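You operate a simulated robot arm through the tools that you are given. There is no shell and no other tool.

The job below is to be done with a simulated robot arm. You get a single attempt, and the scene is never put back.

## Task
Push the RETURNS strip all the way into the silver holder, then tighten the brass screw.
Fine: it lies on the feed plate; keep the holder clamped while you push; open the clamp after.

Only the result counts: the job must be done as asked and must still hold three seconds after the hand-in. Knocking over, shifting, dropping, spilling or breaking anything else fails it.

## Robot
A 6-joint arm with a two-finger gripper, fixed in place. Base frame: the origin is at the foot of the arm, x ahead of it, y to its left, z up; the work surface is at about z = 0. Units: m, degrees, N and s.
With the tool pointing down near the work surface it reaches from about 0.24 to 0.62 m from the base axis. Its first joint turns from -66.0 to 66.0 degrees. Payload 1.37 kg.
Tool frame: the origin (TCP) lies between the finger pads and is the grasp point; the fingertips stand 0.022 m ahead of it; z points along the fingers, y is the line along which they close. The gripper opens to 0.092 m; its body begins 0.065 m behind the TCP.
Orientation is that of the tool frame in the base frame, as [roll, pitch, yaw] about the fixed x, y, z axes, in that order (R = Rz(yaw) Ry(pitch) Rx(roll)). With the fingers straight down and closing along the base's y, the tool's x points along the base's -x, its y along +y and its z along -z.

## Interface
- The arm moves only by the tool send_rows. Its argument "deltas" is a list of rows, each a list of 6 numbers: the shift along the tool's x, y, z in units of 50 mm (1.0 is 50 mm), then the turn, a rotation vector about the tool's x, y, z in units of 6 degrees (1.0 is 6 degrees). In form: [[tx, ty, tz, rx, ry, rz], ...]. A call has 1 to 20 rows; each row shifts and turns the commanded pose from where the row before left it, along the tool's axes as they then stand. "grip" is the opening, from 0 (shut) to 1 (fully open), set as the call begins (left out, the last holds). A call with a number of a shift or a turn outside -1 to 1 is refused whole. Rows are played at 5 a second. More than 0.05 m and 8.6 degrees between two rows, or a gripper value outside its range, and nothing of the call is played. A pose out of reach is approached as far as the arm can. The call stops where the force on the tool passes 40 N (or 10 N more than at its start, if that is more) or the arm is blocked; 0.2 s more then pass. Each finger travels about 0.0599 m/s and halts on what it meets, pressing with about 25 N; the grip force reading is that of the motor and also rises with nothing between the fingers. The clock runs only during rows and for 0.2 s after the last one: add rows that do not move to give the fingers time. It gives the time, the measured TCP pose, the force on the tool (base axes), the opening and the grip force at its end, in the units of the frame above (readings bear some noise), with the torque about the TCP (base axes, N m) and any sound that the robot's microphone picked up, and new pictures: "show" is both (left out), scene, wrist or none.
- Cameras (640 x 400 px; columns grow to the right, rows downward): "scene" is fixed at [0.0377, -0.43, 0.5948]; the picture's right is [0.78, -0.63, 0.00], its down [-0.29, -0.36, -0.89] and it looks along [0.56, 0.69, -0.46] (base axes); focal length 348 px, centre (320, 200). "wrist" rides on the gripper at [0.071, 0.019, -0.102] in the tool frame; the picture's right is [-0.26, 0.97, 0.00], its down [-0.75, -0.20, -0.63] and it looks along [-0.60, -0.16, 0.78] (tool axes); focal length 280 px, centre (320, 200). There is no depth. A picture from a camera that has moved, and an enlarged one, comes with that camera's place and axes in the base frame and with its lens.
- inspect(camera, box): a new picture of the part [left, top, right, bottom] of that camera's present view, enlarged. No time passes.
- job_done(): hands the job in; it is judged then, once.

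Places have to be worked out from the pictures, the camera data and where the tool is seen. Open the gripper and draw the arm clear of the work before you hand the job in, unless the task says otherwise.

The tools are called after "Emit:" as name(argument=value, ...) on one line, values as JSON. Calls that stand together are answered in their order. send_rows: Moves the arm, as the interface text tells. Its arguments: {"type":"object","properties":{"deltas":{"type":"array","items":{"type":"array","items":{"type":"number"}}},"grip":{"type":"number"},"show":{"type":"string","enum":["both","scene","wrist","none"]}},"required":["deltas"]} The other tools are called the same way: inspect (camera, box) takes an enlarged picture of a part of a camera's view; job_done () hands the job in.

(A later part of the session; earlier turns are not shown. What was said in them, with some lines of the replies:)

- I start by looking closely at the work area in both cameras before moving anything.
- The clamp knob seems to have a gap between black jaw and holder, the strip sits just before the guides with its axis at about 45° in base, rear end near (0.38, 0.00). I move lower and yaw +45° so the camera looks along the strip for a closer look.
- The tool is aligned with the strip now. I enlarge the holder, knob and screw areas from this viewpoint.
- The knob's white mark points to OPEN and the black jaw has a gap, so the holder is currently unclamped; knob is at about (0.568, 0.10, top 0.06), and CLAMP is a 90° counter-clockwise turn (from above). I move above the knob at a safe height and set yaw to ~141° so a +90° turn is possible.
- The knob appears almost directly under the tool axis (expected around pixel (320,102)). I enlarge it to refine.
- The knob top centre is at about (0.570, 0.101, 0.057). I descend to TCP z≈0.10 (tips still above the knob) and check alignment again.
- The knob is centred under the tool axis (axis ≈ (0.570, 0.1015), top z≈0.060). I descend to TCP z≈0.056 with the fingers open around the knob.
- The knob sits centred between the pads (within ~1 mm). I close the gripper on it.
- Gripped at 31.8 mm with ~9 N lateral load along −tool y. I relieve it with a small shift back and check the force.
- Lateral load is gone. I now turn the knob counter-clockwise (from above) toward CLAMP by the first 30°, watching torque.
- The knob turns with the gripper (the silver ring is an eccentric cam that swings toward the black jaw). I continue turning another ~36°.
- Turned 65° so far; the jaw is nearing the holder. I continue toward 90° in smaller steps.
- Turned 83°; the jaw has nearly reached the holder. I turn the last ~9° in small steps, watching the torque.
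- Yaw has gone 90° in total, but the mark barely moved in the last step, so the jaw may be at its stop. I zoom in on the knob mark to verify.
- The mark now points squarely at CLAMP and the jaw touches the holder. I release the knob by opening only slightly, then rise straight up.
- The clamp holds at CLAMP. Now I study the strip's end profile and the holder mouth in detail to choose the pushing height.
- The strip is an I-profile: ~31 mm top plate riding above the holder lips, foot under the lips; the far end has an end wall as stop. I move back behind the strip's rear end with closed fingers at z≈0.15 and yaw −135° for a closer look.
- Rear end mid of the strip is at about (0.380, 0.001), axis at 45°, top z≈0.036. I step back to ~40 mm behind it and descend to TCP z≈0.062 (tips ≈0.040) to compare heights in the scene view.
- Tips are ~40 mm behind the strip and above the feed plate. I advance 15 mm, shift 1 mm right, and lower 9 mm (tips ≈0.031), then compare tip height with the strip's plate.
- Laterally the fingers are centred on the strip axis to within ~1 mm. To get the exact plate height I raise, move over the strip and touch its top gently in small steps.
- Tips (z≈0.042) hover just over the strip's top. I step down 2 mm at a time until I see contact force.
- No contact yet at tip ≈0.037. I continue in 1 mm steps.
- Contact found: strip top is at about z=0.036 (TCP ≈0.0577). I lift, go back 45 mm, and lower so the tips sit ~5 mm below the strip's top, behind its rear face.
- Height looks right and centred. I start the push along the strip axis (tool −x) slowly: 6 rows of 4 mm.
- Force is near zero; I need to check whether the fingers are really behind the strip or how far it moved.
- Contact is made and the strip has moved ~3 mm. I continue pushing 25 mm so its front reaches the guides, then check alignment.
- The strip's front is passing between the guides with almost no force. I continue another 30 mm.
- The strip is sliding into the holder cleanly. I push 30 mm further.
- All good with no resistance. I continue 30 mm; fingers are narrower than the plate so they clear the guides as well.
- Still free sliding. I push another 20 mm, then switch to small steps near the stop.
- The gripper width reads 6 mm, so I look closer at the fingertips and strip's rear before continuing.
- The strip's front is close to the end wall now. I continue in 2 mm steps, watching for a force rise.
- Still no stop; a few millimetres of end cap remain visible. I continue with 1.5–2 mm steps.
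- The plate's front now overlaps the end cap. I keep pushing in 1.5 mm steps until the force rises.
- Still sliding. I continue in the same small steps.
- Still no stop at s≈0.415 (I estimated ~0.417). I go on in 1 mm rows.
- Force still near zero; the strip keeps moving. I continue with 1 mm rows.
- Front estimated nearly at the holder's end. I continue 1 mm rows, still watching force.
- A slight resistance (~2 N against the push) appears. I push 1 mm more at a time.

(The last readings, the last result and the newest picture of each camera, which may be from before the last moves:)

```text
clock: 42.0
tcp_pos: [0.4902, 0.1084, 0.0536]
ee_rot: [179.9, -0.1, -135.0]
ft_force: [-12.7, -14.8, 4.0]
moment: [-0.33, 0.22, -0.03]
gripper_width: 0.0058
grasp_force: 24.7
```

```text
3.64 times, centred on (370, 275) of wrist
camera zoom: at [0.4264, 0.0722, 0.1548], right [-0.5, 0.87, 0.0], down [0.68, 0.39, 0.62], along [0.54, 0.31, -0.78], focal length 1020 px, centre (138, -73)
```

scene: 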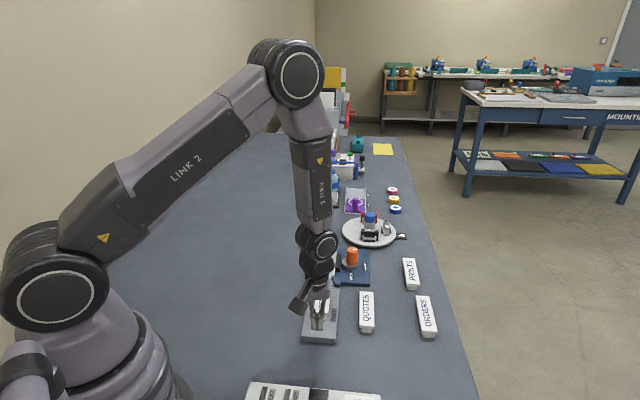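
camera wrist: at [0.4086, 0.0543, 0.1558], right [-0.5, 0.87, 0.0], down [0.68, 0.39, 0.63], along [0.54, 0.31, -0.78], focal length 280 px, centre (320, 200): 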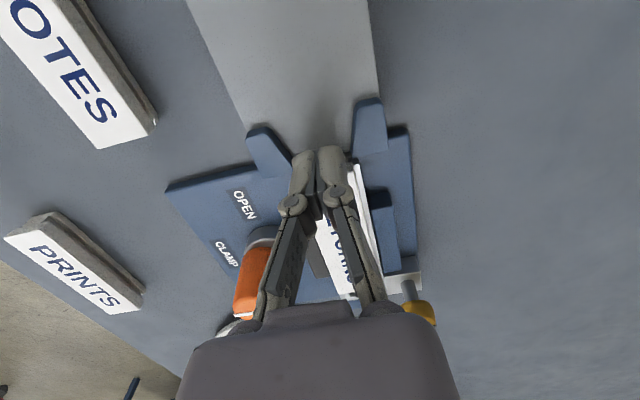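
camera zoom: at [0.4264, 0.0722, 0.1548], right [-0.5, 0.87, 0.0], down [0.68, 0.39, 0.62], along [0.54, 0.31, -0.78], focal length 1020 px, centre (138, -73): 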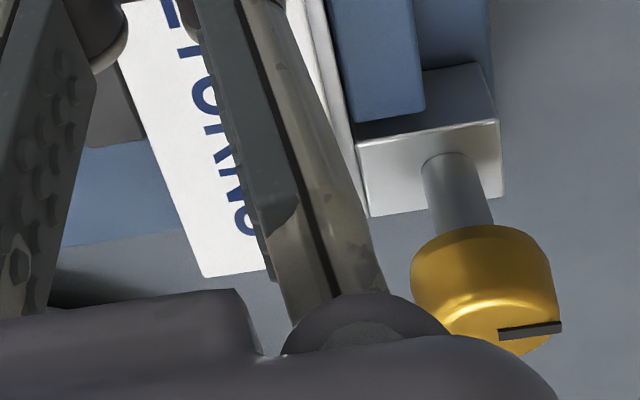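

The strip is at the stop: ~20 N opposing with no further movement, holder unmoved. I back off 8 mm, rise, and inspect the result.

Emit:
send_rows(deltas=[[0.08, 0, 0, 0, 0, 0], [0.12, 0, 0, 0, 0, 0], [0, 0, -0.6, 0, 0, 0], [0, 0, -0.8, 0, 0, 0], [0.4, 0, -0.6, 0, 0, 0], [0, 0, 0, 0, 0, 0]], show="both")

Emit:
inspect(camera="scene", box=[300, 225, 370, 290])

Emit:
inspect(camera="wrist", box=[230, 60, 430, 220])

```text
clock: 43.4
tcp_pos: [0.4708, 0.0878, 0.1565]
ee_rot: [180.0, 0.0, -134.9]
ft_force: [-0.4, -0.3, -0.7]
moment: [-0.01, 0.01, 0.0]
gripper_width: 0.0
grasp_force: 24.7
camera wrist: at [0.407, 0.0515, 0.2562], right [-0.5, 0.87, 0.0], down [0.68, 0.39, 0.62], along [0.54, 0.31, -0.78], focal length 280 px, centre (320, 200)
```

scene: 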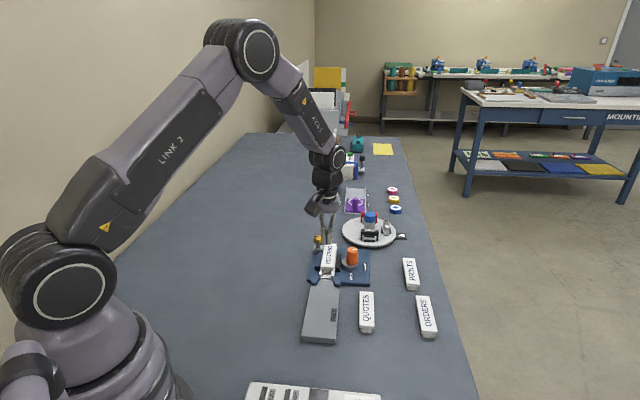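
wrist: 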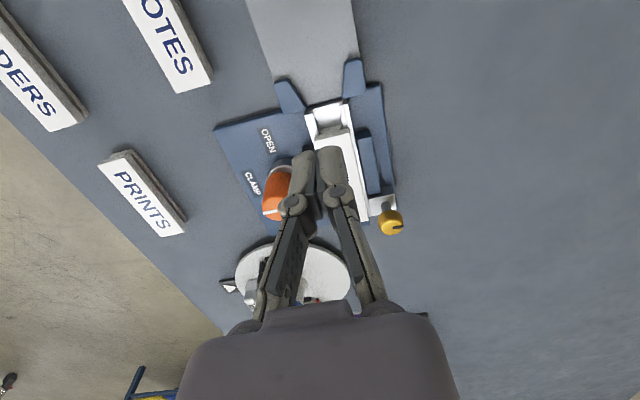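

```text
6.15 times, centred on (335, 258) of scene
camera zoom: at [0.0377, -0.43, 0.5948], right [0.78, -0.63, 0.0], down [-0.29, -0.36, -0.89], along [0.56, 0.69, -0.46], focal length 2139 px, centre (228, -154)
```

zoom: 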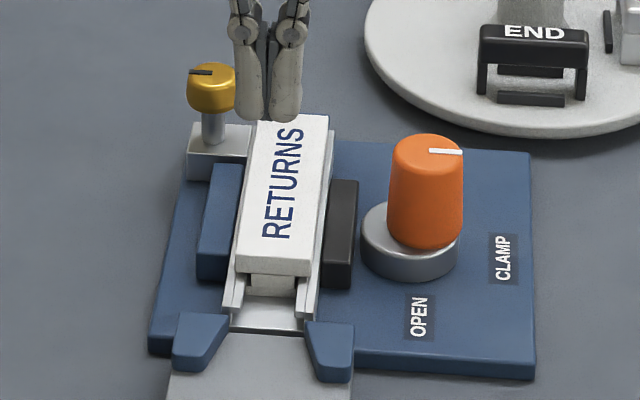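

```text
2.50 times, centred on (330, 140) of wrist
camera zoom: at [0.407, 0.0515, 0.2562], right [-0.5, 0.87, 0.0], down [0.68, 0.39, 0.62], along [0.54, 0.31, -0.78], focal length 701 px, centre (295, 350)
```

zoom: 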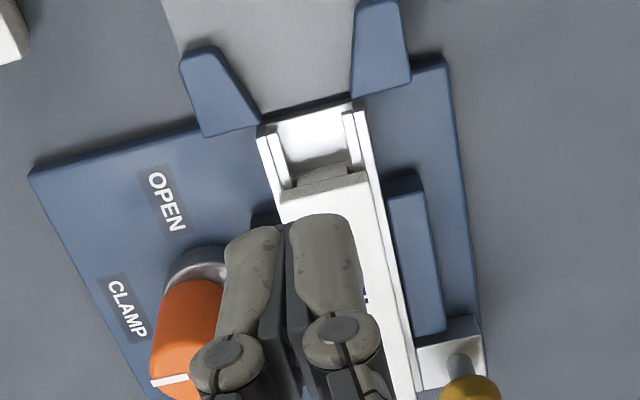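

The strip is fully seated. Next the screw: head at about (0.538, 0.207), top z≈0.059. I move above it with the gripper partly open and look.

Emit:
send_rows(deltas=[[-0.877, 0.246, 0.11, 0, 0, 0], [-0.877, 0.246, 0.11, 0, 0, 0], [-0.877, 0.246, 0.11, 0, 0, 0], [0, 0, 0, 0, 0, -0.9], [0, 0, 0, 0, 0, -0.9], [0, 0, 0, 0, 0, -0.9], [0, 0, 0, 0, 0, -0.9], [0, 0, 0, 0, 0, -0.9], [0, 0, 0, 0, 0, 0]], grip=0.65, show="both")

Emit:
inspect(camera="wrist", box=[240, 40, 420, 170])

Emit:
inspect(camera="scene", box=[295, 215, 355, 275])

```text
clock: 45.4
tcp_pos: [0.538, 0.2082, 0.1387]
ee_rot: [-180.0, -0.1, -108.0]
ft_force: [0.4, 0.6, -0.2]
moment: [-0.02, -0.01, -0.01]
gripper_width: 0.0598
grasp_force: 0.1
camera wrist: at [0.4968, 0.1459, 0.2392], right [-0.84, 0.55, 0.0], down [0.43, 0.65, 0.62], along [0.34, 0.52, -0.78], focal length 280 px, centre (320, 200)
```

scene: 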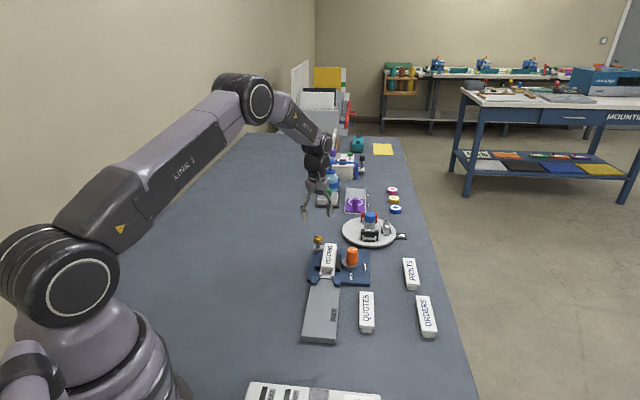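
wrist: 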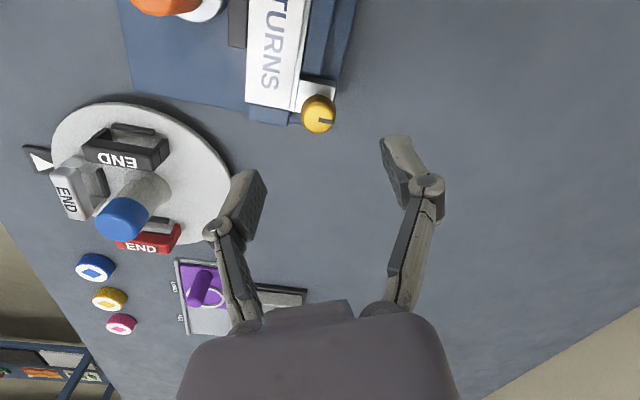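

```text
3.08 times, centred on (330, 105) of wrist
camera zoom: at [0.4968, 0.1459, 0.2392], right [-0.84, 0.55, 0.0], down [0.43, 0.65, 0.62], along [0.34, 0.52, -0.78], focal length 863 px, centre (289, 492)
```

zoom: 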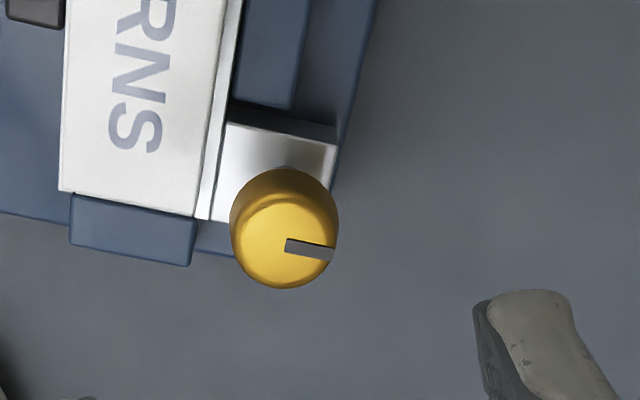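

```text
6.67 times, centred on (325, 245) of scene
camera zoom: at [0.0377, -0.43, 0.5948], right [0.78, -0.63, 0.0], down [-0.29, -0.36, -0.89], along [0.56, 0.69, -0.46], focal length 2317 px, centre (287, -100)
```

zoom: 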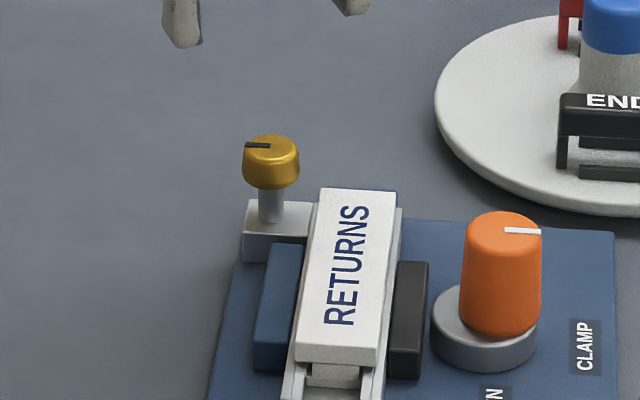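

The screw axis is within ~1 mm of the tool axis, head top z≈0.060. I correct 1 mm, and descend to TCP z≈0.065 (tips ≈0.043, above the strip's top).

Emit:
send_rows(deltas=[[0, -0.017, 0.49, 0, 0, 0], [0, 0, 0.49, 0, 0, 0], [0, 0, 0.48, 0, 0, 0], [0, 0, 0, 0, 0, 0]], show="both")

Emit:
inspect(camera="wrist", box=[220, 90, 420, 240])

Emit:
inspect(camera="scene", box=[300, 225, 350, 265])

```text
clock: 46.4
tcp_pos: [0.5385, 0.2075, 0.0636]
ee_rot: [179.9, 0.0, -108.0]
ft_force: [-0.2, 0.8, 0.0]
moment: [-0.01, 0.0, 0.01]
gripper_width: 0.0597
grasp_force: 0.1
camera wrist: at [0.4975, 0.146, 0.1652], right [-0.84, 0.55, 0.0], down [0.43, 0.65, 0.63], along [0.34, 0.52, -0.78], focal length 280 px, centre (320, 200)
```

scene: 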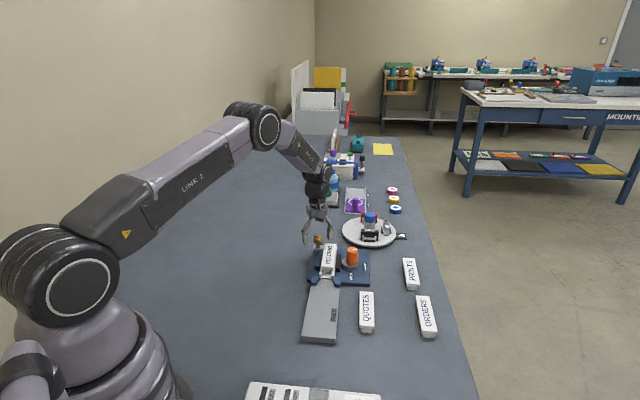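
wrist: 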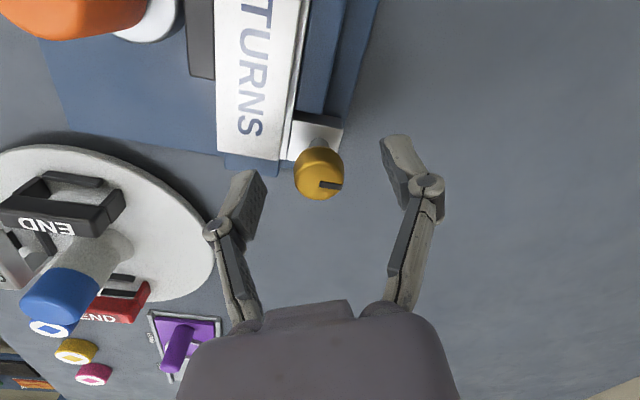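

```text
2.67 times, centred on (320, 165) of wrist
camera zoom: at [0.4975, 0.146, 0.1652], right [-0.84, 0.55, 0.0], down [0.43, 0.65, 0.63], along [0.34, 0.52, -0.78], focal length 748 px, centre (320, 293)
```

zoom: 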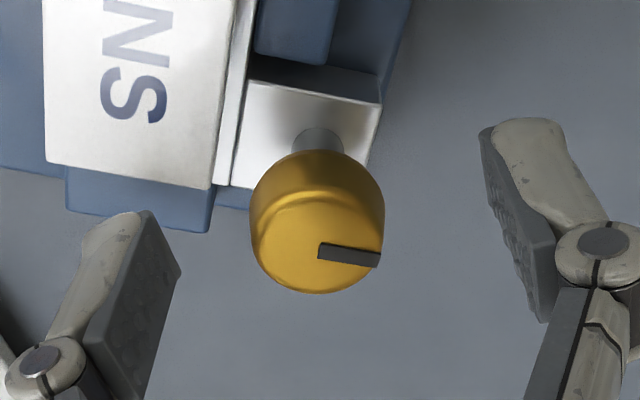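

```text
10.00 times, centred on (325, 245) of scene
camera zoom: at [0.0377, -0.43, 0.5948], right [0.78, -0.63, 0.0], down [-0.29, -0.36, -0.89], along [0.56, 0.69, -0.46], focal length 3475 px, centre (270, -250)
```

zoom: 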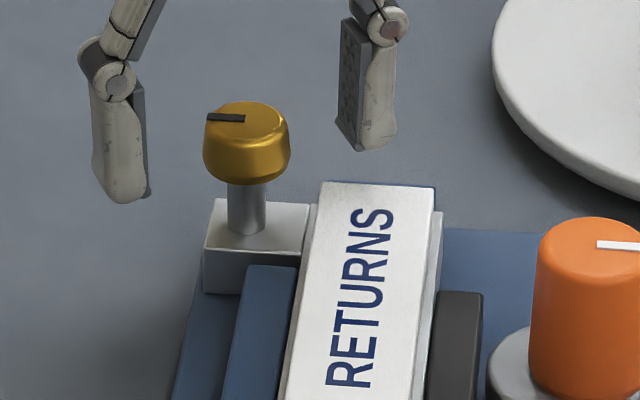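

The screw head is centred between the pads. I close the gripper on it.

Emit:
send_rows(deltas=[[0, 0, 0, 0, 0, 0], [0, 0, 0, 0, 0, 0], [0, 0, 0, 0, 0, 0], [0, 0, 0, 0, 0, 0]], grip=0, show="none")

Emit:
inspect(camera="scene", box=[300, 225, 350, 265])

Emit:
inspect(camera="wrist", box=[220, 90, 420, 240])

```text
clock: 47.4
tcp_pos: [0.5381, 0.208, 0.0647]
ee_rot: [180.0, 0.0, -108.1]
ft_force: [0.7, 0.3, -0.1]
moment: [0.01, -0.04, -0.04]
gripper_width: 0.023
grasp_force: 24.7
```

```text
10.00 times, centred on (325, 245) of scene
camera zoom: at [0.0377, -0.43, 0.5948], right [0.78, -0.63, 0.0], down [-0.29, -0.36, -0.89], along [0.56, 0.69, -0.46], focal length 3475 px, centre (270, -250)
```

zoom: 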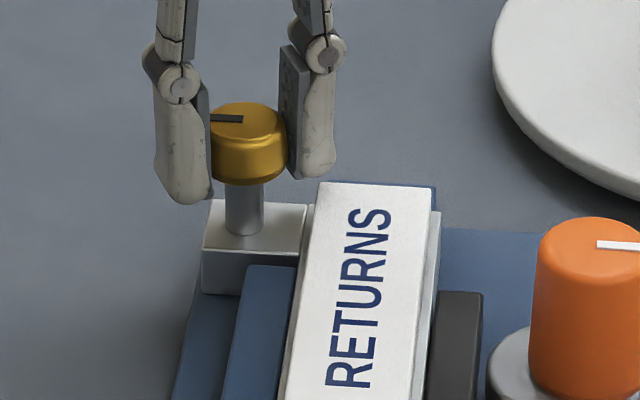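

```text
2.67 times, centred on (320, 165) of wrist
camera zoom: at [0.4975, 0.1459, 0.1654], right [-0.84, 0.55, 0.0], down [0.43, 0.65, 0.63], along [0.34, 0.52, -0.78], focal length 748 px, centre (320, 293)
```

zoom: 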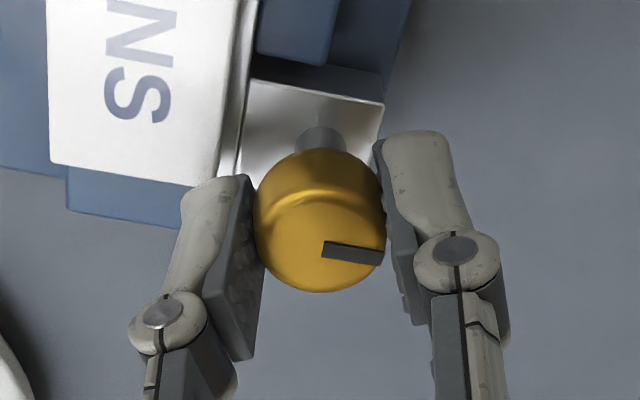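

Gripped at 23 mm with no side load. I now turn clockwise (from above, +rz) 18° first and check torque and mark.

Emit:
send_rows(deltas=[[0, 0, 0, 0, 0, 0.6], [0, 0, 0, 0, 0, 0.6], [0, 0, 0, 0, 0, 0.6], [0, 0, 0, 0, 0, 0.6], [0, 0, 0, 0, 0, 0.6]], show="none")

Emit:
inspect(camera="scene", box=[300, 225, 350, 265])

Emit:
inspect(camera="wrist", box=[220, 90, 420, 240])

```text
clock: 48.6
tcp_pos: [0.5372, 0.2078, 0.0641]
ee_rot: [-180.0, 0.1, -126.0]
ft_force: [-0.9, 0.4, -0.7]
moment: [0.11, -0.04, 0.01]
gripper_width: 0.0232
grasp_force: 25.4
```

```text
10.00 times, centred on (325, 245) of scene
camera zoom: at [0.0377, -0.4299, 0.5948], right [0.78, -0.63, 0.0], down [-0.29, -0.36, -0.89], along [0.56, 0.69, -0.46], focal length 3475 px, centre (270, -250)
```

zoom: 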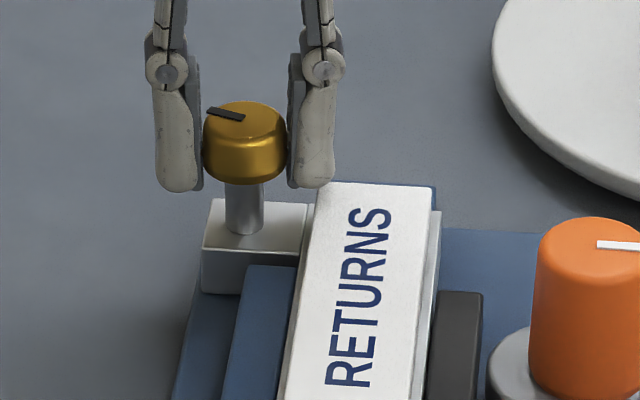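

```text
2.67 times, centred on (320, 165) of wrist
camera zoom: at [0.4804, 0.1614, 0.1657], right [-0.63, 0.78, 0.0], down [0.61, 0.49, 0.62], along [0.49, 0.39, -0.78], focal length 748 px, centre (320, 293)
```

zoom: 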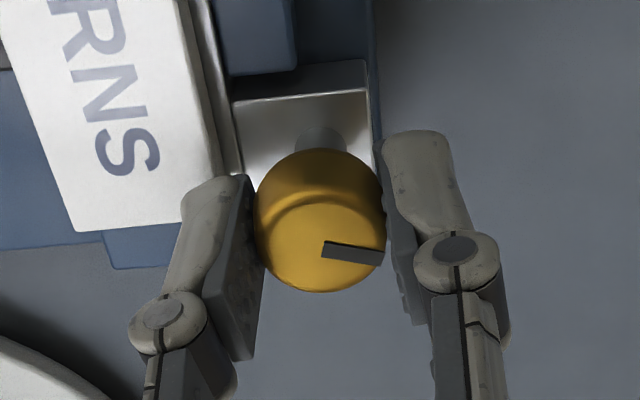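

The screw turns with the gripper. I continue clockwise ~58°.

Emit:
send_rows(deltas=[[0, 0, 0, 0, 0, 0.8], [0, 0, 0, 0, 0, 0.8], [0, 0, 0, 0, 0, 0.8], [0, 0, 0, 0, 0, 0.8], [0, 0, 0, 0, 0, 0.8], [0, 0, 0, 0, 0, 0.8], [0, 0, 0, 0, 0, 0.8], [0, 0, 0, 0, 0, 0.8], [0, 0, 0, 0, 0, 0.8], [0, 0, 0, 0, 0, 0.8], [0, 0, 0, 0, 0, 0.8], [0, 0, 0, 0, 0, 0.8]], show="none")

Emit:
inspect(camera="scene", box=[300, 225, 350, 265])

Emit:
inspect(camera="wrist", box=[220, 90, 420, 240])

```text
clock: 51.2
tcp_pos: [0.5376, 0.2067, 0.0653]
ee_rot: [-180.0, 0.0, 176.3]
ft_force: [-0.2, -0.3, -1.0]
moment: [0.1, 0.0, -0.01]
gripper_width: 0.0233
grasp_force: 25.2
```

```text
10.00 times, centred on (325, 245) of scene
camera zoom: at [0.0377, -0.4299, 0.5948], right [0.78, -0.63, 0.0], down [-0.29, -0.36, -0.89], along [0.56, 0.69, -0.46], focal length 3475 px, centre (270, -250)
```

zoom: 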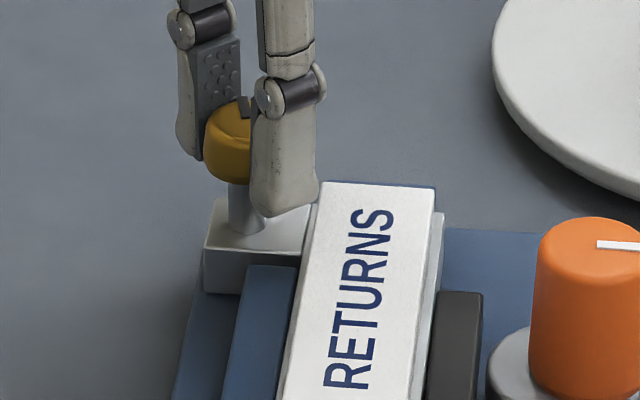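

```text
2.67 times, centred on (320, 165) of wrist
camera zoom: at [0.4682, 0.2307, 0.166], right [0.32, 0.95, 0.0], down [0.74, -0.25, 0.63], along [0.59, -0.2, -0.78], focal length 748 px, centre (320, 293)
```

zoom: 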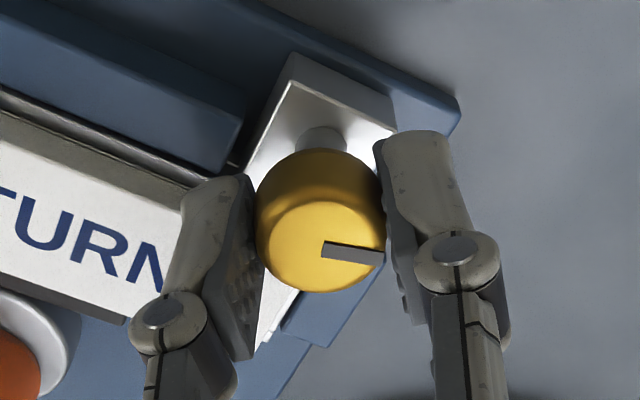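

76° turned, still no resisting torque. I continue clockwise another ~58°.

Emit:
send_rows(deltas=[[0, 0, 0, 0, 0, 0.8], [0, 0, 0, 0, 0, 0.8], [0, 0, 0, 0, 0, 0.8], [0, 0, 0, 0, 0, 0.8], [0, 0, 0, 0, 0, 0.8], [0, 0, 0, 0, 0, 0.8], [0, 0, 0, 0, 0, 0.8], [0, 0, 0, 0, 0, 0.8], [0, 0, 0, 0, 0, 0.8], [0, 0, 0, 0, 0, 0.8], [0, 0, 0, 0, 0, 0.8], [0, 0, 0, 0, 0, 0.8]], show="none")

Emit:
inspect(camera="scene", box=[300, 225, 350, 265])

Emit:
inspect(camera="wrist", box=[220, 90, 420, 240])

```text
clock: 53.8
tcp_pos: [0.5381, 0.2078, 0.0647]
ee_rot: [-179.9, 0.0, 118.7]
ft_force: [1.4, 1.4, 0.1]
moment: [-0.04, -0.03, 0.17]
gripper_width: 0.0228
grasp_force: 25.0
```

```text
10.00 times, centred on (325, 245) of scene
camera zoom: at [0.0377, -0.43, 0.5948], right [0.78, -0.63, 0.0], down [-0.29, -0.36, -0.89], along [0.56, 0.69, -0.46], focal length 3475 px, centre (270, -250)
```

zoom: 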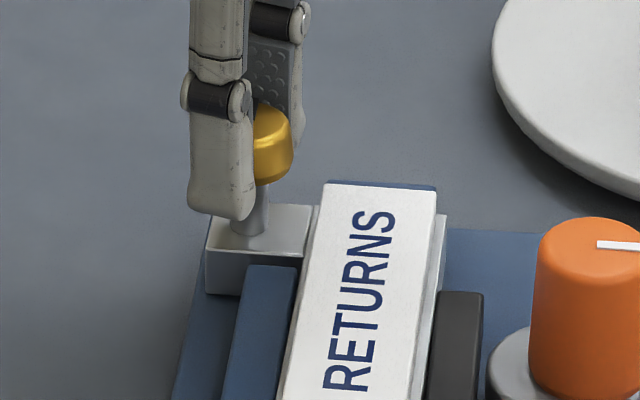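

```text
2.67 times, centred on (320, 165) of wrist
camera zoom: at [0.5207, 0.2782, 0.1657], right [0.97, 0.23, 0.0], down [0.18, -0.76, 0.62], along [0.15, -0.61, -0.78], focal length 748 px, centre (320, 293)
```

zoom: 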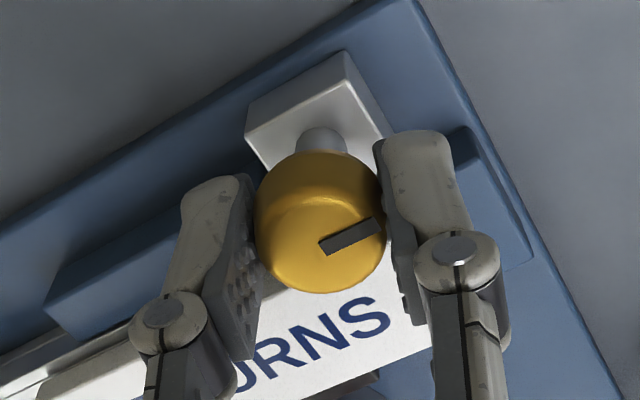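

The mark now lags the gripper: in base axes it moved from ~129° to ~39°, i.e. exactly ~90° clockwise, then the pads slipped with 0.17 N·m – the screw is at its tight stop. I release, rise, and check the mark.

Emit:
send_rows(deltas=[[0, 0, 0, 0, 0, 0], [0, 0, 0, 0, 0, 0], [0, 0, 0, 0, 0, 0], [0, 0, -0.5, 0, 0, 0], [0, 0, -0.8, 0, 0, 0], [0, 0, 0, 0, 0, 0]], grip=0.65, show="both")

Emit:
inspect(camera="scene", box=[295, 225, 385, 285])

Emit:
inspect(camera="wrist", box=[220, 40, 420, 190])

```text
clock: 55.2
tcp_pos: [0.5376, 0.2087, 0.13]
ee_rot: [180.0, 0.0, 118.8]
ft_force: [0.9, -0.3, -0.3]
moment: [0.01, -0.01, -0.04]
gripper_width: 0.0598
grasp_force: 0.0
camera wrist: at [0.5205, 0.2796, 0.2307], right [0.97, 0.24, 0.0], down [0.18, -0.76, 0.63], along [0.15, -0.61, -0.78], focal length 280 px, centre (320, 200)
```

scene: 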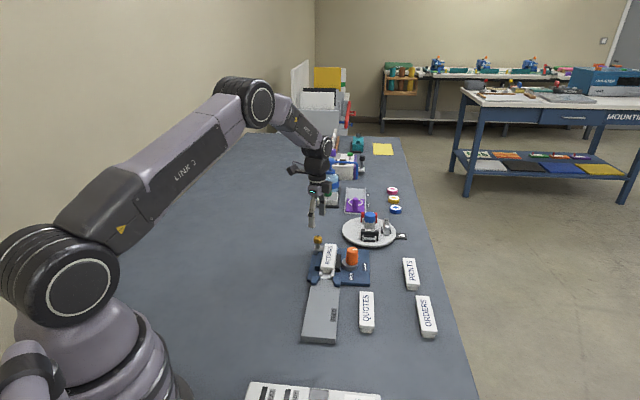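
wrist: 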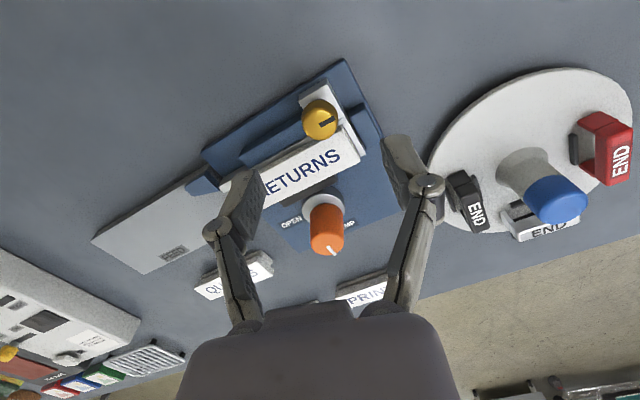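

```text
6.67 times, centred on (340, 255) of scene
camera zoom: at [0.0377, -0.43, 0.5948], right [0.78, -0.63, 0.0], down [-0.29, -0.36, -0.89], along [0.56, 0.69, -0.46], focal length 2317 px, centre (187, -167)
```

zoom: 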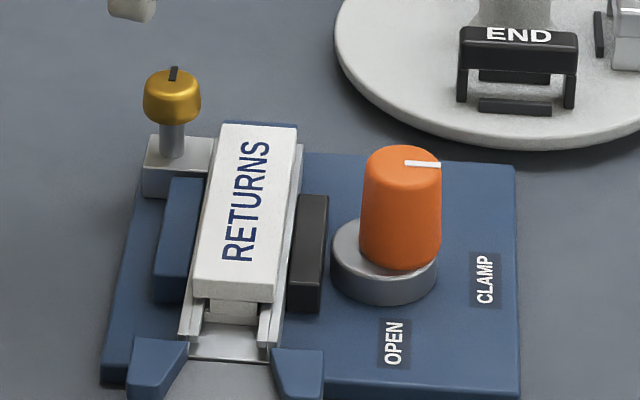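

```text
2.67 times, centred on (320, 115) of wrist
camera zoom: at [0.5205, 0.2796, 0.2307], right [0.97, 0.24, 0.0], down [0.18, -0.76, 0.63], along [0.15, -0.61, -0.78], focal length 748 px, centre (320, 427)
```

zoom: 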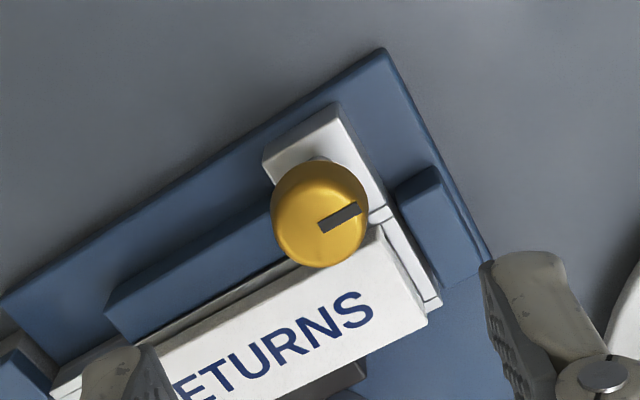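

The screw mark is now turned 90° (pointing along the strip axis). I check the strip's front end against the holder's end wall.

Emit:
inspect(camera="wrist", box=[320, 100, 400, 170])

Emit:
inspect(camera="scene", box=[312, 232, 347, 262])

Emit:
inspect(camera="scene", box=[312, 255, 342, 285])

```text
5.71 times, centred on (360, 135) of wrist
camera zoom: at [0.5205, 0.2796, 0.2307], right [0.97, 0.24, 0.0], down [0.18, -0.76, 0.63], along [0.15, -0.61, -0.78], focal length 1602 px, centre (91, 571)
```

zoom: 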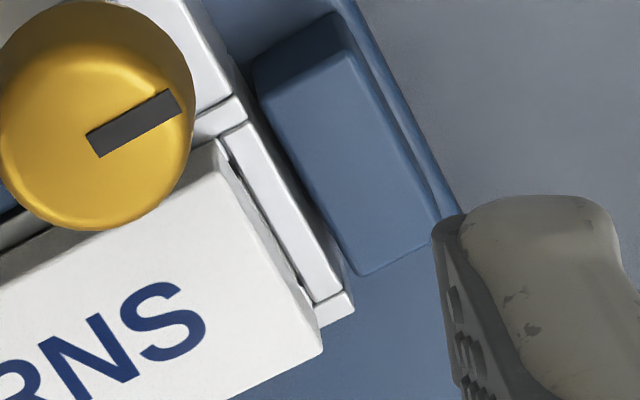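

```text
13.33 times, centred on (330, 247) of scene
camera zoom: at [0.0377, -0.43, 0.5948], right [0.78, -0.63, 0.0], down [-0.29, -0.36, -0.89], along [0.56, 0.69, -0.46], focal length 4634 px, centre (193, -427)
```

zoom: 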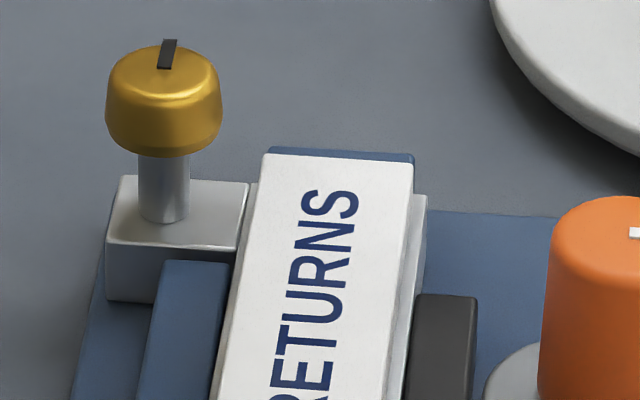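

```text
13.33 times, centred on (327, 270) of scene
camera zoom: at [0.0377, -0.43, 0.5948], right [0.78, -0.63, 0.0], down [-0.29, -0.36, -0.89], along [0.56, 0.69, -0.46], focal length 4634 px, centre (227, -733)
```

zoom: 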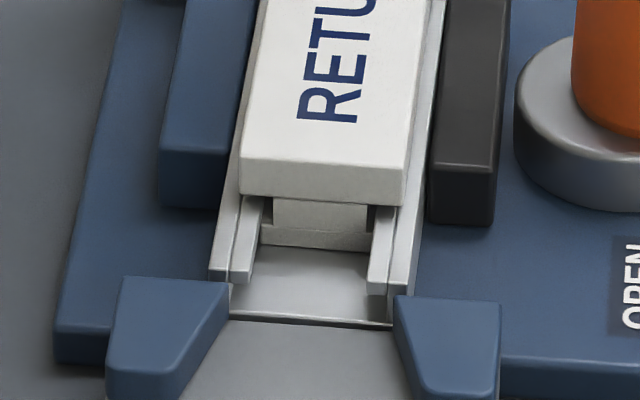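

The strip is against the end wall and the screw is tight. Now I move to the clamp knob to open it: over (0.5705, 0.1015), yaw to ~221°.

Emit:
send_rows(deltas=[[-0.732, -0.152, 0, 0, 0, 0], [-0.732, -0.152, 0, 0, 0, 0], [-0.732, -0.152, 0, 0, 0, 0], [0, 0, 0, 0, 0, -1], [0, 0, 0, 0, 0, -1], [0, 0, 0, 0, 0, -1], [0, 0, 0, 0, 0, -1], [0, 0, 0, 0, 0, -1], [0, 0, 0, 0, 0, -1], [0, 0, 0, 0, 0, -1], [0, 0, 0, 0, 0, -1], [0, 0, 0, 0, 0, -1], [0, 0, 0, 0, 0, -1], [0, 0, 0, 0, 0, -1], [0, 0, 0, 0, 0, -1], [0, 0, 0, 0, 0, -1], [0, 0, 0, 0, 0, -1], [0, 0, 0, 0, 0, -1], [0, 0, 0, 0, 0, -1], [0, 0, 0, 0, 0, -1]], grip=0.65, show="both")

Emit:
inspect(camera="wrist", box=[220, 40, 420, 190])

```text
clock: 59.4
tcp_pos: [0.5706, 0.1006, 0.1306]
ee_rot: [-180.0, 0.0, -139.2]
ft_force: [-1.0, 0.0, -1.1]
moment: [-0.02, 0.03, 0.02]
gripper_width: 0.0598
grasp_force: 0.1
camera wrist: at [0.504, 0.0688, 0.2315], right [-0.43, 0.9, 0.0], down [0.7, 0.34, 0.62], along [0.56, 0.27, -0.78], focal length 280 px, centre (320, 200)
```

scene: 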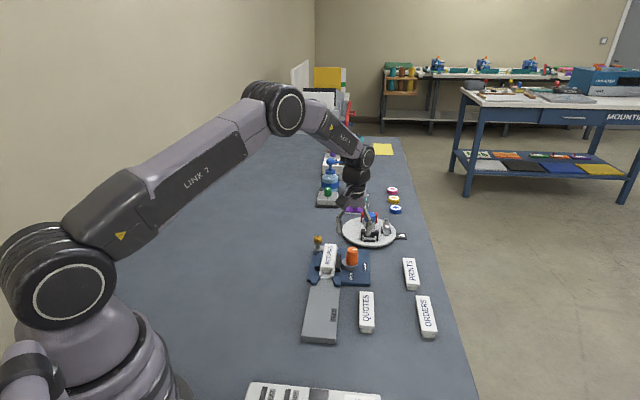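
wrist: 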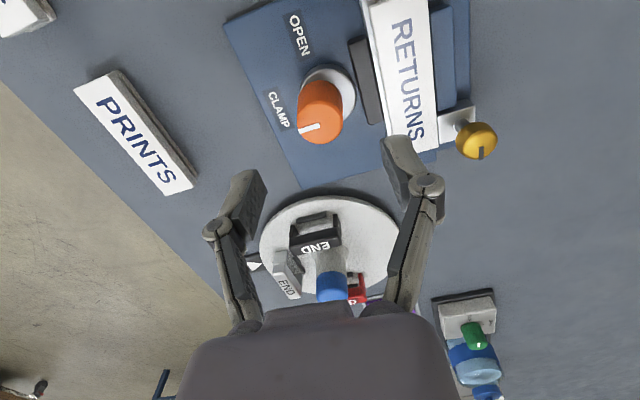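

```text
2.67 times, centred on (320, 115) of wrist
camera zoom: at [0.504, 0.0688, 0.2315], right [-0.43, 0.9, 0.0], down [0.7, 0.34, 0.62], along [0.56, 0.27, -0.78], focal length 748 px, centre (320, 427)
```

zoom: 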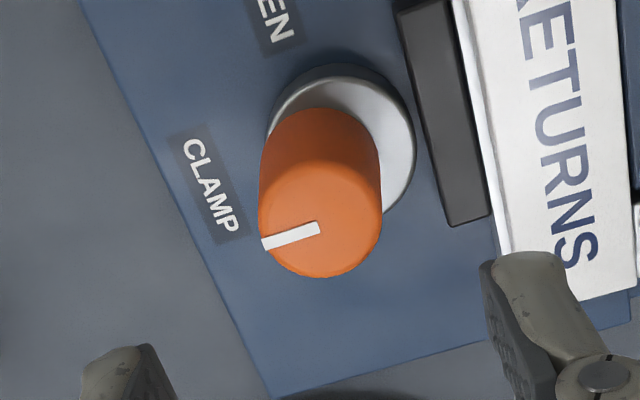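

The knob is exactly under the tool axis. I narrow the opening a bit and descend to TCP z≈0.060 (tips ≈0.038, above the strip's top).

Emit:
send_rows(deltas=[[0, 0, 0, 0, 0, 0], [0, 0, 0.47, 0, 0, 0], [0, 0, 0.47, 0, 0, 0], [0, 0, 0.47, 0, 0, 0], [0, 0, 0, 0, 0, 0]], grip=0.56, show="none")

Emit:
inspect(camera="wrist", box=[220, 90, 420, 240])

Emit:
inspect(camera="scene", box=[310, 225, 380, 275])

```text
clock: 60.6
tcp_pos: [0.5702, 0.0998, 0.0606]
ee_rot: [-180.0, 0.0, -139.2]
ft_force: [0.0, -1.4, -0.4]
moment: [-0.01, 0.03, -0.02]
gripper_width: 0.0514
grasp_force: 0.0
```

```text
2.67 times, centred on (320, 165) of wrist
camera zoom: at [0.5034, 0.0678, 0.1615], right [-0.43, 0.9, 0.0], down [0.7, 0.34, 0.63], along [0.56, 0.27, -0.78], focal length 748 px, centre (320, 293)
```

zoom: 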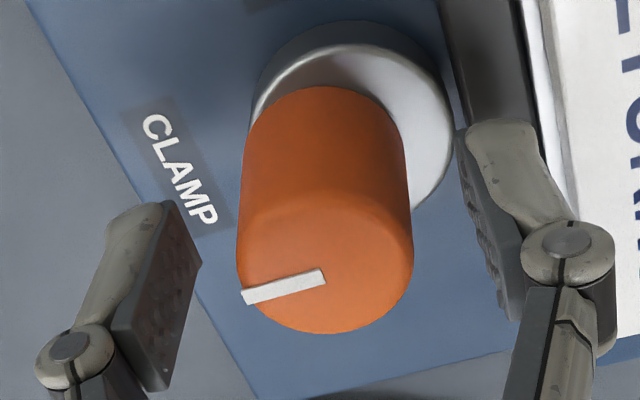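

```text
8.00 times, centred on (345, 250) of scene
camera zoom: at [0.0377, -0.43, 0.5948], right [0.78, -0.63, 0.0], down [-0.29, -0.36, -0.89], along [0.56, 0.69, -0.46], focal length 2780 px, centre (120, -200)
```

zoom: 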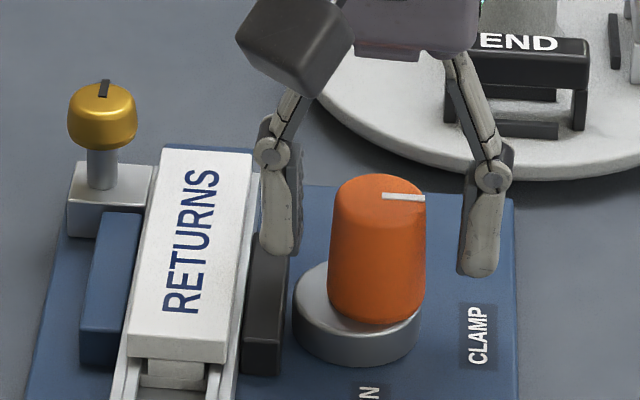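

Knob offset is ~1 mm toward +tool y; I correct it and close the gripper on the knob.

Emit:
send_rows(deltas=[[0, 0.02, 0, 0, 0, 0], [0, 0, 0, 0, 0, 0], [0, 0, 0, 0, 0, 0], [0, 0, 0, 0, 0, 0]], grip=0, show="none")

```text
clock: 61.6
tcp_pos: [0.5702, 0.1007, 0.061]
ee_rot: [180.0, 0.0, -139.1]
ft_force: [-2.3, -4.3, 2.6]
moment: [-0.15, 0.11, -0.07]
gripper_width: 0.0314
grasp_force: 27.7
```

Gripped (31.4 mm) with low side load. I turn the knob clockwise (+rz) ~48° toward OPEN first, then check.

Emit:
send_rows(deltas=[[0, 0, 0, 0, 0, 0.6], [0, 0, 0, 0, 0, 0.6], [0, 0, 0, 0, 0, 0.6], [0, 0, 0, 0, 0, 0.6], [0, 0, 0, 0, 0, 0.6], [0, 0, 0, 0, 0, 0.6], [0, 0, 0, 0, 0, 0.6], [0, 0, 0, 0, 0, 0.6], [0, 0, 0, 0, 0, 0.6], [0, 0, 0, 0, 0, 0.6], [0, 0, 0, 0, 0, 0.6], [0, 0, 0, 0, 0, 0.6], [0, 0, 0, 0, 0, 0.6]], show="none")

Emit:
inspect(camera="wrist", box=[220, 70, 420, 220])

Emit:
inspect(camera="scene", box=[310, 225, 380, 275])

```text
clock: 64.4
tcp_pos: [0.5704, 0.1009, 0.0601]
ee_rot: [-179.9, 0.1, 173.9]
ft_force: [18.6, -4.2, -0.1]
moment: [-0.07, -0.42, 0.04]
gripper_width: 0.0311
grasp_force: 28.0
```

```text
2.67 times, centred on (320, 145) of wrist
camera zoom: at [0.5018, 0.1274, 0.1607], right [0.36, 0.93, 0.0], down [0.73, -0.28, 0.63], along [0.58, -0.23, -0.78], focal length 748 px, centre (320, 347)
```

zoom: 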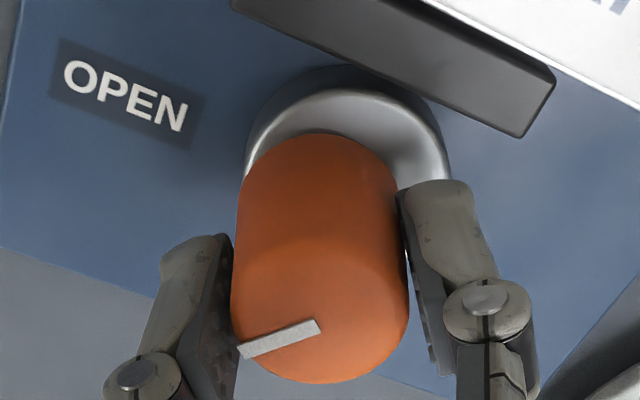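

```text
8.00 times, centred on (345, 250) of scene
camera zoom: at [0.0377, -0.4299, 0.5948], right [0.78, -0.63, 0.0], down [-0.29, -0.36, -0.89], along [0.56, 0.69, -0.46], focal length 2780 px, centre (120, -200)
```

zoom: 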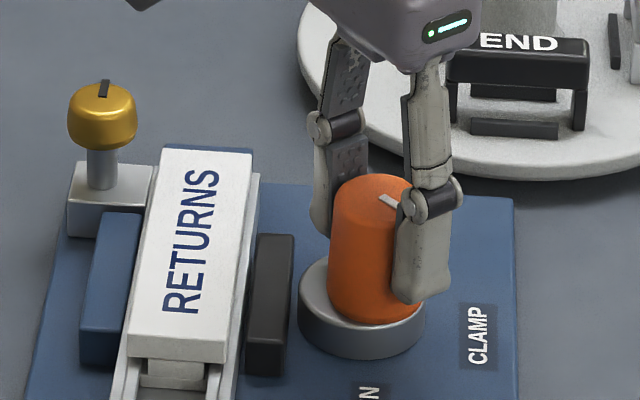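

47° turned; jaw is backing off and the holder stays put. I ease the side load slightly and turn the remaining ~43°.

Emit:
send_rows(deltas=[[-0.016, 0, 0, 0, 0, 0], [0, 0, 0, 0, 0, 0.6], [0, 0, 0, 0, 0, 0.6], [0, 0, 0, 0, 0, 0.6], [0, 0, 0, 0, 0, 0.6], [0, 0, 0, 0, 0, 0.6], [0, 0, 0, 0, 0, 0.6], [0, 0, 0, 0, 0, 0.6], [0, 0, 0, 0, 0, 0.6], [0, 0, 0, 0, 0, 0.6], [0, 0, 0, 0, 0, 0.6], [0, 0, 0, 0, 0, 0.6], [0, 0, 0, 0, 0, 0]], show="none")

Emit:
inspect(camera="wrist", box=[220, 70, 420, 220])

Emit:
inspect(camera="scene", box=[310, 225, 380, 275])

```text
clock: 67.2
tcp_pos: [0.5718, 0.1017, 0.0592]
ee_rot: [-179.9, -0.1, 134.4]
ft_force: [-13.2, 0.9, 17.1]
moment: [0.0, 0.3, 0.0]
gripper_width: 0.0312
grasp_force: 28.2
```

```text
2.67 times, centred on (320, 145) of wrist
camera zoom: at [0.5349, 0.1647, 0.1603], right [0.87, 0.49, 0.0], down [0.38, -0.68, 0.62], along [0.3, -0.55, -0.78], focal length 748 px, centre (320, 347)
```

zoom: 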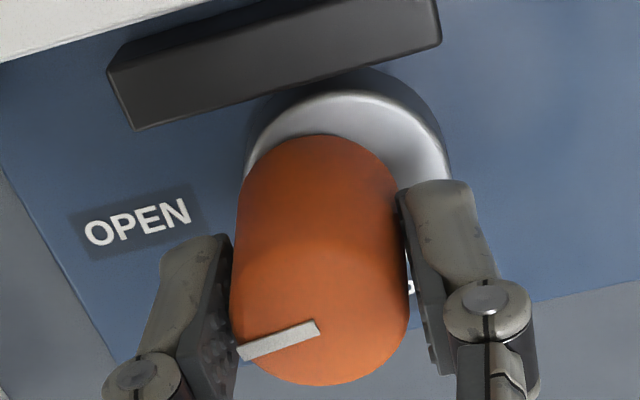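

```text
8.00 times, centred on (345, 250) of scene
camera zoom: at [0.0376, -0.43, 0.5948], right [0.78, -0.63, 0.0], down [-0.29, -0.36, -0.89], along [0.56, 0.69, -0.46], focal length 2780 px, centre (120, -200)
```

zoom: 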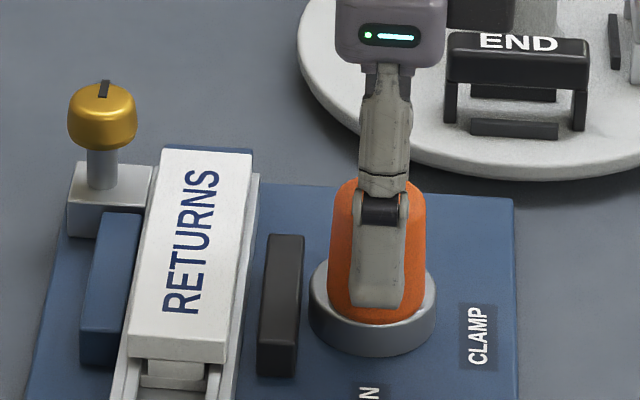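

86° turned and the jaw shows a clear gap. I finish the last ~4–5° to OPEN.

Emit:
send_rows(deltas=[[0.01, 0, 0, 0, 0, 0], [0, 0, 0, 0, 0, 0.4], [0, 0, 0, 0, 0, 0.4], [0, 0, 0, 0, 0, 0]], show="none")

Emit:
inspect(camera="wrist", box=[220, 70, 420, 220])

```text
clock: 68.2
tcp_pos: [0.571, 0.1014, 0.0593]
ee_rot: [180.0, 0.0, 129.6]
ft_force: [-8.8, -7.6, 15.8]
moment: [0.22, 0.49, 0.0]
gripper_width: 0.0313
grasp_force: 27.9
```

```text
2.67 times, centred on (320, 145) of wrist
camera zoom: at [0.5402, 0.1674, 0.16], right [0.91, 0.41, 0.0], down [0.32, -0.71, 0.63], along [0.26, -0.57, -0.78], focal length 748 px, centre (320, 347)
```

zoom: 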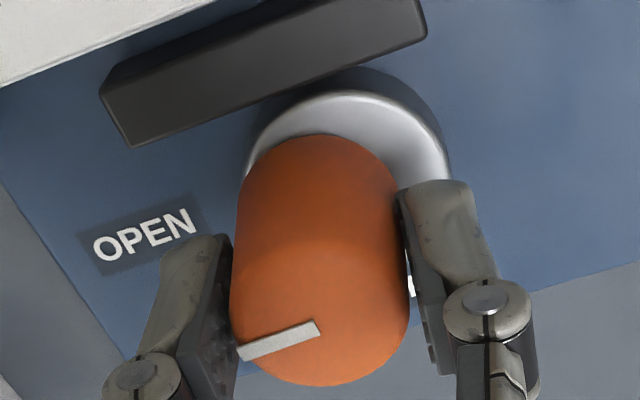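

Knob has turned the full 90° to OPEN. I release it with a small opening and rise straight up, then check everything.

Emit:
send_rows(deltas=[[0, 0, 0, 0, 0, 0], [0, 0, 0, 0, 0, 0], [0, 0, -0.4, 0, 0, 0], [0, 0, -0.7, 0, 0, 0], [0, 0, -0.9, 0, 0, 0], [0, 0, 0, 0, 0, 0]], grip=0.52, show="both")

Emit:
inspect(camera="scene", box=[295, 225, 385, 285])

Emit:
inspect(camera="wrist", box=[180, 0, 420, 160])

```text
clock: 69.6
tcp_pos: [0.5683, 0.1033, 0.1592]
ee_rot: [-180.0, 0.1, 129.6]
ft_force: [-0.5, -0.1, 0.6]
moment: [0.03, 0.03, 0.01]
gripper_width: 0.0479
grasp_force: 0.0
camera wrist: at [0.537, 0.17, 0.2603], right [0.91, 0.41, 0.0], down [0.32, -0.71, 0.62], along [0.26, -0.57, -0.78], focal length 280 px, centre (320, 200)
```

scene: 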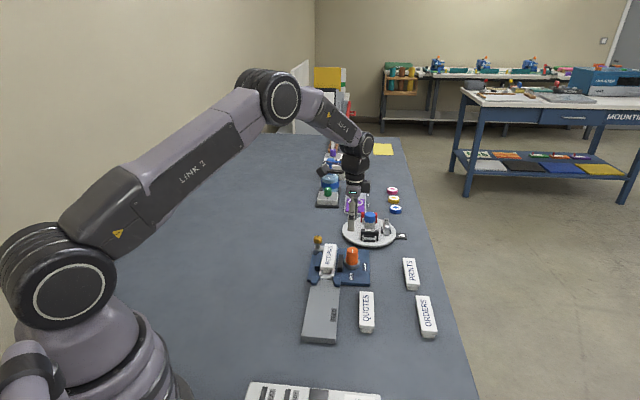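
wrist: 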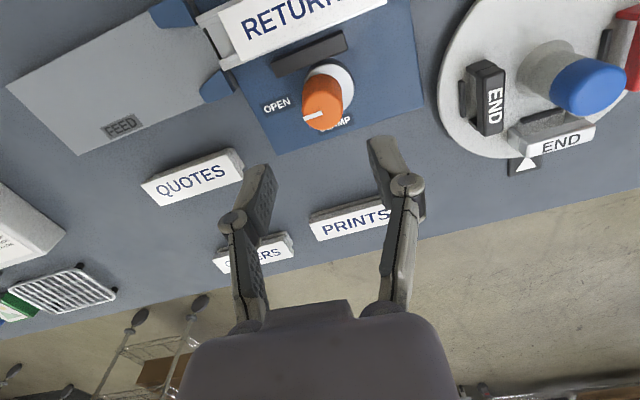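

```text
6.67 times, centred on (340, 255) of scene
camera zoom: at [0.0377, -0.43, 0.5948], right [0.78, -0.63, 0.0], down [-0.29, -0.36, -0.89], along [0.56, 0.69, -0.46], focal length 2317 px, centre (187, -167)
```

zoom: 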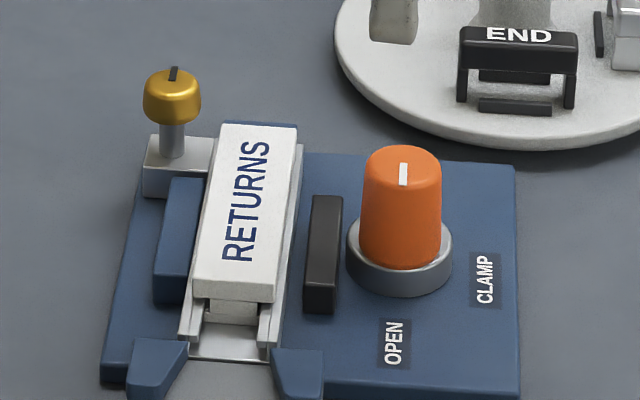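

```text
2.50 times, centred on (300, 80) of wrist
camera zoom: at [0.537, 0.17, 0.2603], right [0.91, 0.41, 0.0], down [0.32, -0.71, 0.62], along [0.26, -0.57, -0.78], focal length 701 px, centre (370, 500)
```

zoom: 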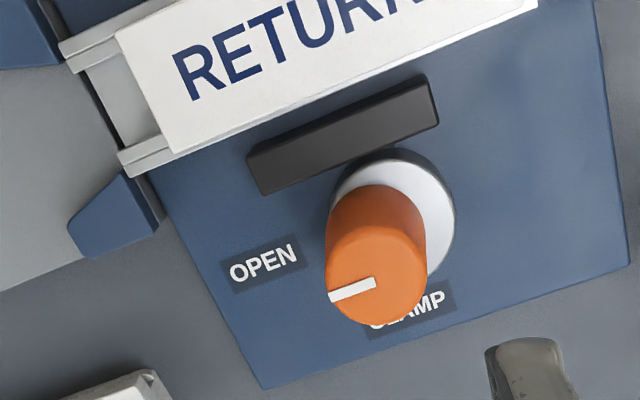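

Knob mark is back at OPEN, jaw retracted, strip seated, screw mark at the tight position. I open the gripper, rise, and draw the arm clear.

Emit:
send_rows(deltas=[[0, 0, -0.9, 0, 0, 0], [0, 0, -0.9, 0, 0, 0], [0, 0, -0.9, 0, 0, 0], [0.28, -0.73, 0, 0, 0, 0], [0.28, -0.73, 0, 0, 0, 0], [0.28, -0.73, 0, 0, 0, 0], [0.28, -0.73, 0, 0, 0, 0], [0, 0, 0, 0, 0, 0]], grip=1, show="both")

Emit:
inspect(camera="scene", box=[290, 220, 450, 350])

Emit:
inspect(camera="scene", box=[300, 225, 360, 275])

```text
clock: 71.4
tcp_pos: [0.423, 0.0517, 0.2936]
ee_rot: [180.0, 0.0, 129.7]
ft_force: [-0.4, 0.9, -0.3]
moment: [0.02, -0.03, 0.0]
gripper_width: 0.0919
grasp_force: 0.1
camera wrist: at [0.392, 0.1177, 0.3949], right [0.91, 0.41, 0.0], down [0.32, -0.71, 0.63], along [0.26, -0.57, -0.78], focal length 280 px, centre (320, 200)
```

scene: 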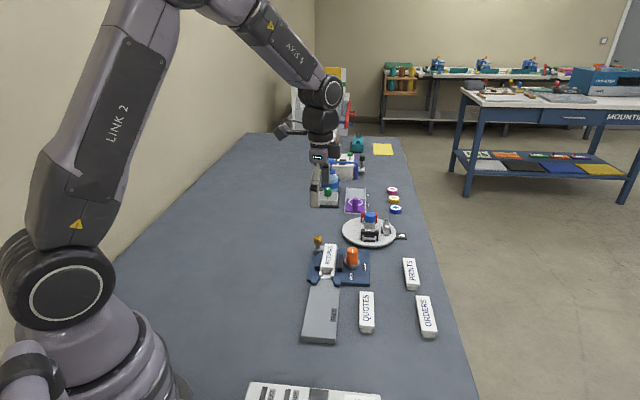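
wrist: 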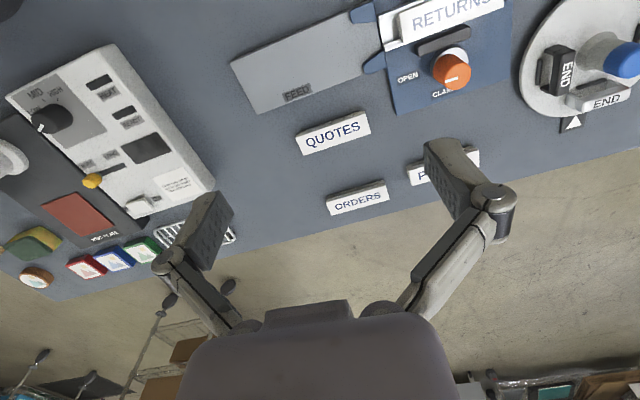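

```text
3.08 times, centred on (370, 285) of scene
camera zoom: at [0.0376, -0.43, 0.5948], right [0.78, -0.63, 0.0], down [-0.29, -0.36, -0.89], along [0.56, 0.69, -0.46], focal length 1069 px, centre (166, -62)
```

zoom: 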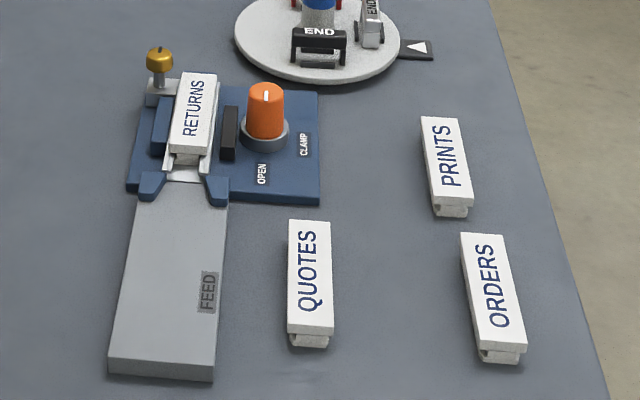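

```text
8.00 times, centred on (330, 250) of scene
camera zoom: at [0.0376, -0.43, 0.5948], right [0.78, -0.63, 0.0], down [-0.29, -0.36, -0.89], along [0.56, 0.69, -0.46], focal length 2780 px, centre (240, -200)
```

zoom: 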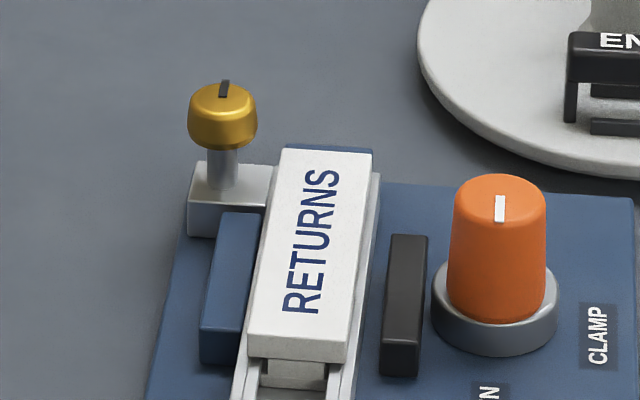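

The final view shows the RETURNS strip against the stop in the holder, the screw tightened, and the clamp open. The other strips and objects look untouched, and the arm is clear with the gripper open, so I hand in the job.

Emit:
job_done()

```text
The job is handed in.
```

I pushed the RETURNS strip all the way into the silver holder, tightened the brass screw, and opened the clamp afterwards. The job is handed in, but I haven't seen the verdict.

- **Clamp:** It was open at the start, so I turned the orange knob to CLAMP before pushing. After the screw was tight, I turned it back to OPEN, and the black jaw moved clear of the holder.
- **Strip:** It slid in freely until it stopped against the end wall. It took about 20 N at the stop and did not move any further.
- **Screw:** It turned 90° clockwise and then stopped; the fingers slipped on the head at 0.17 N·m. The mark stayed in its new position after I let go.
- **Holder:** It rotated slightly in the clamp while I tightened the screw, roughly 1° or about 1 mm at each end. The strip is still seated.

The other strips and objects look unmoved, and the arm is clear with the gripper open.
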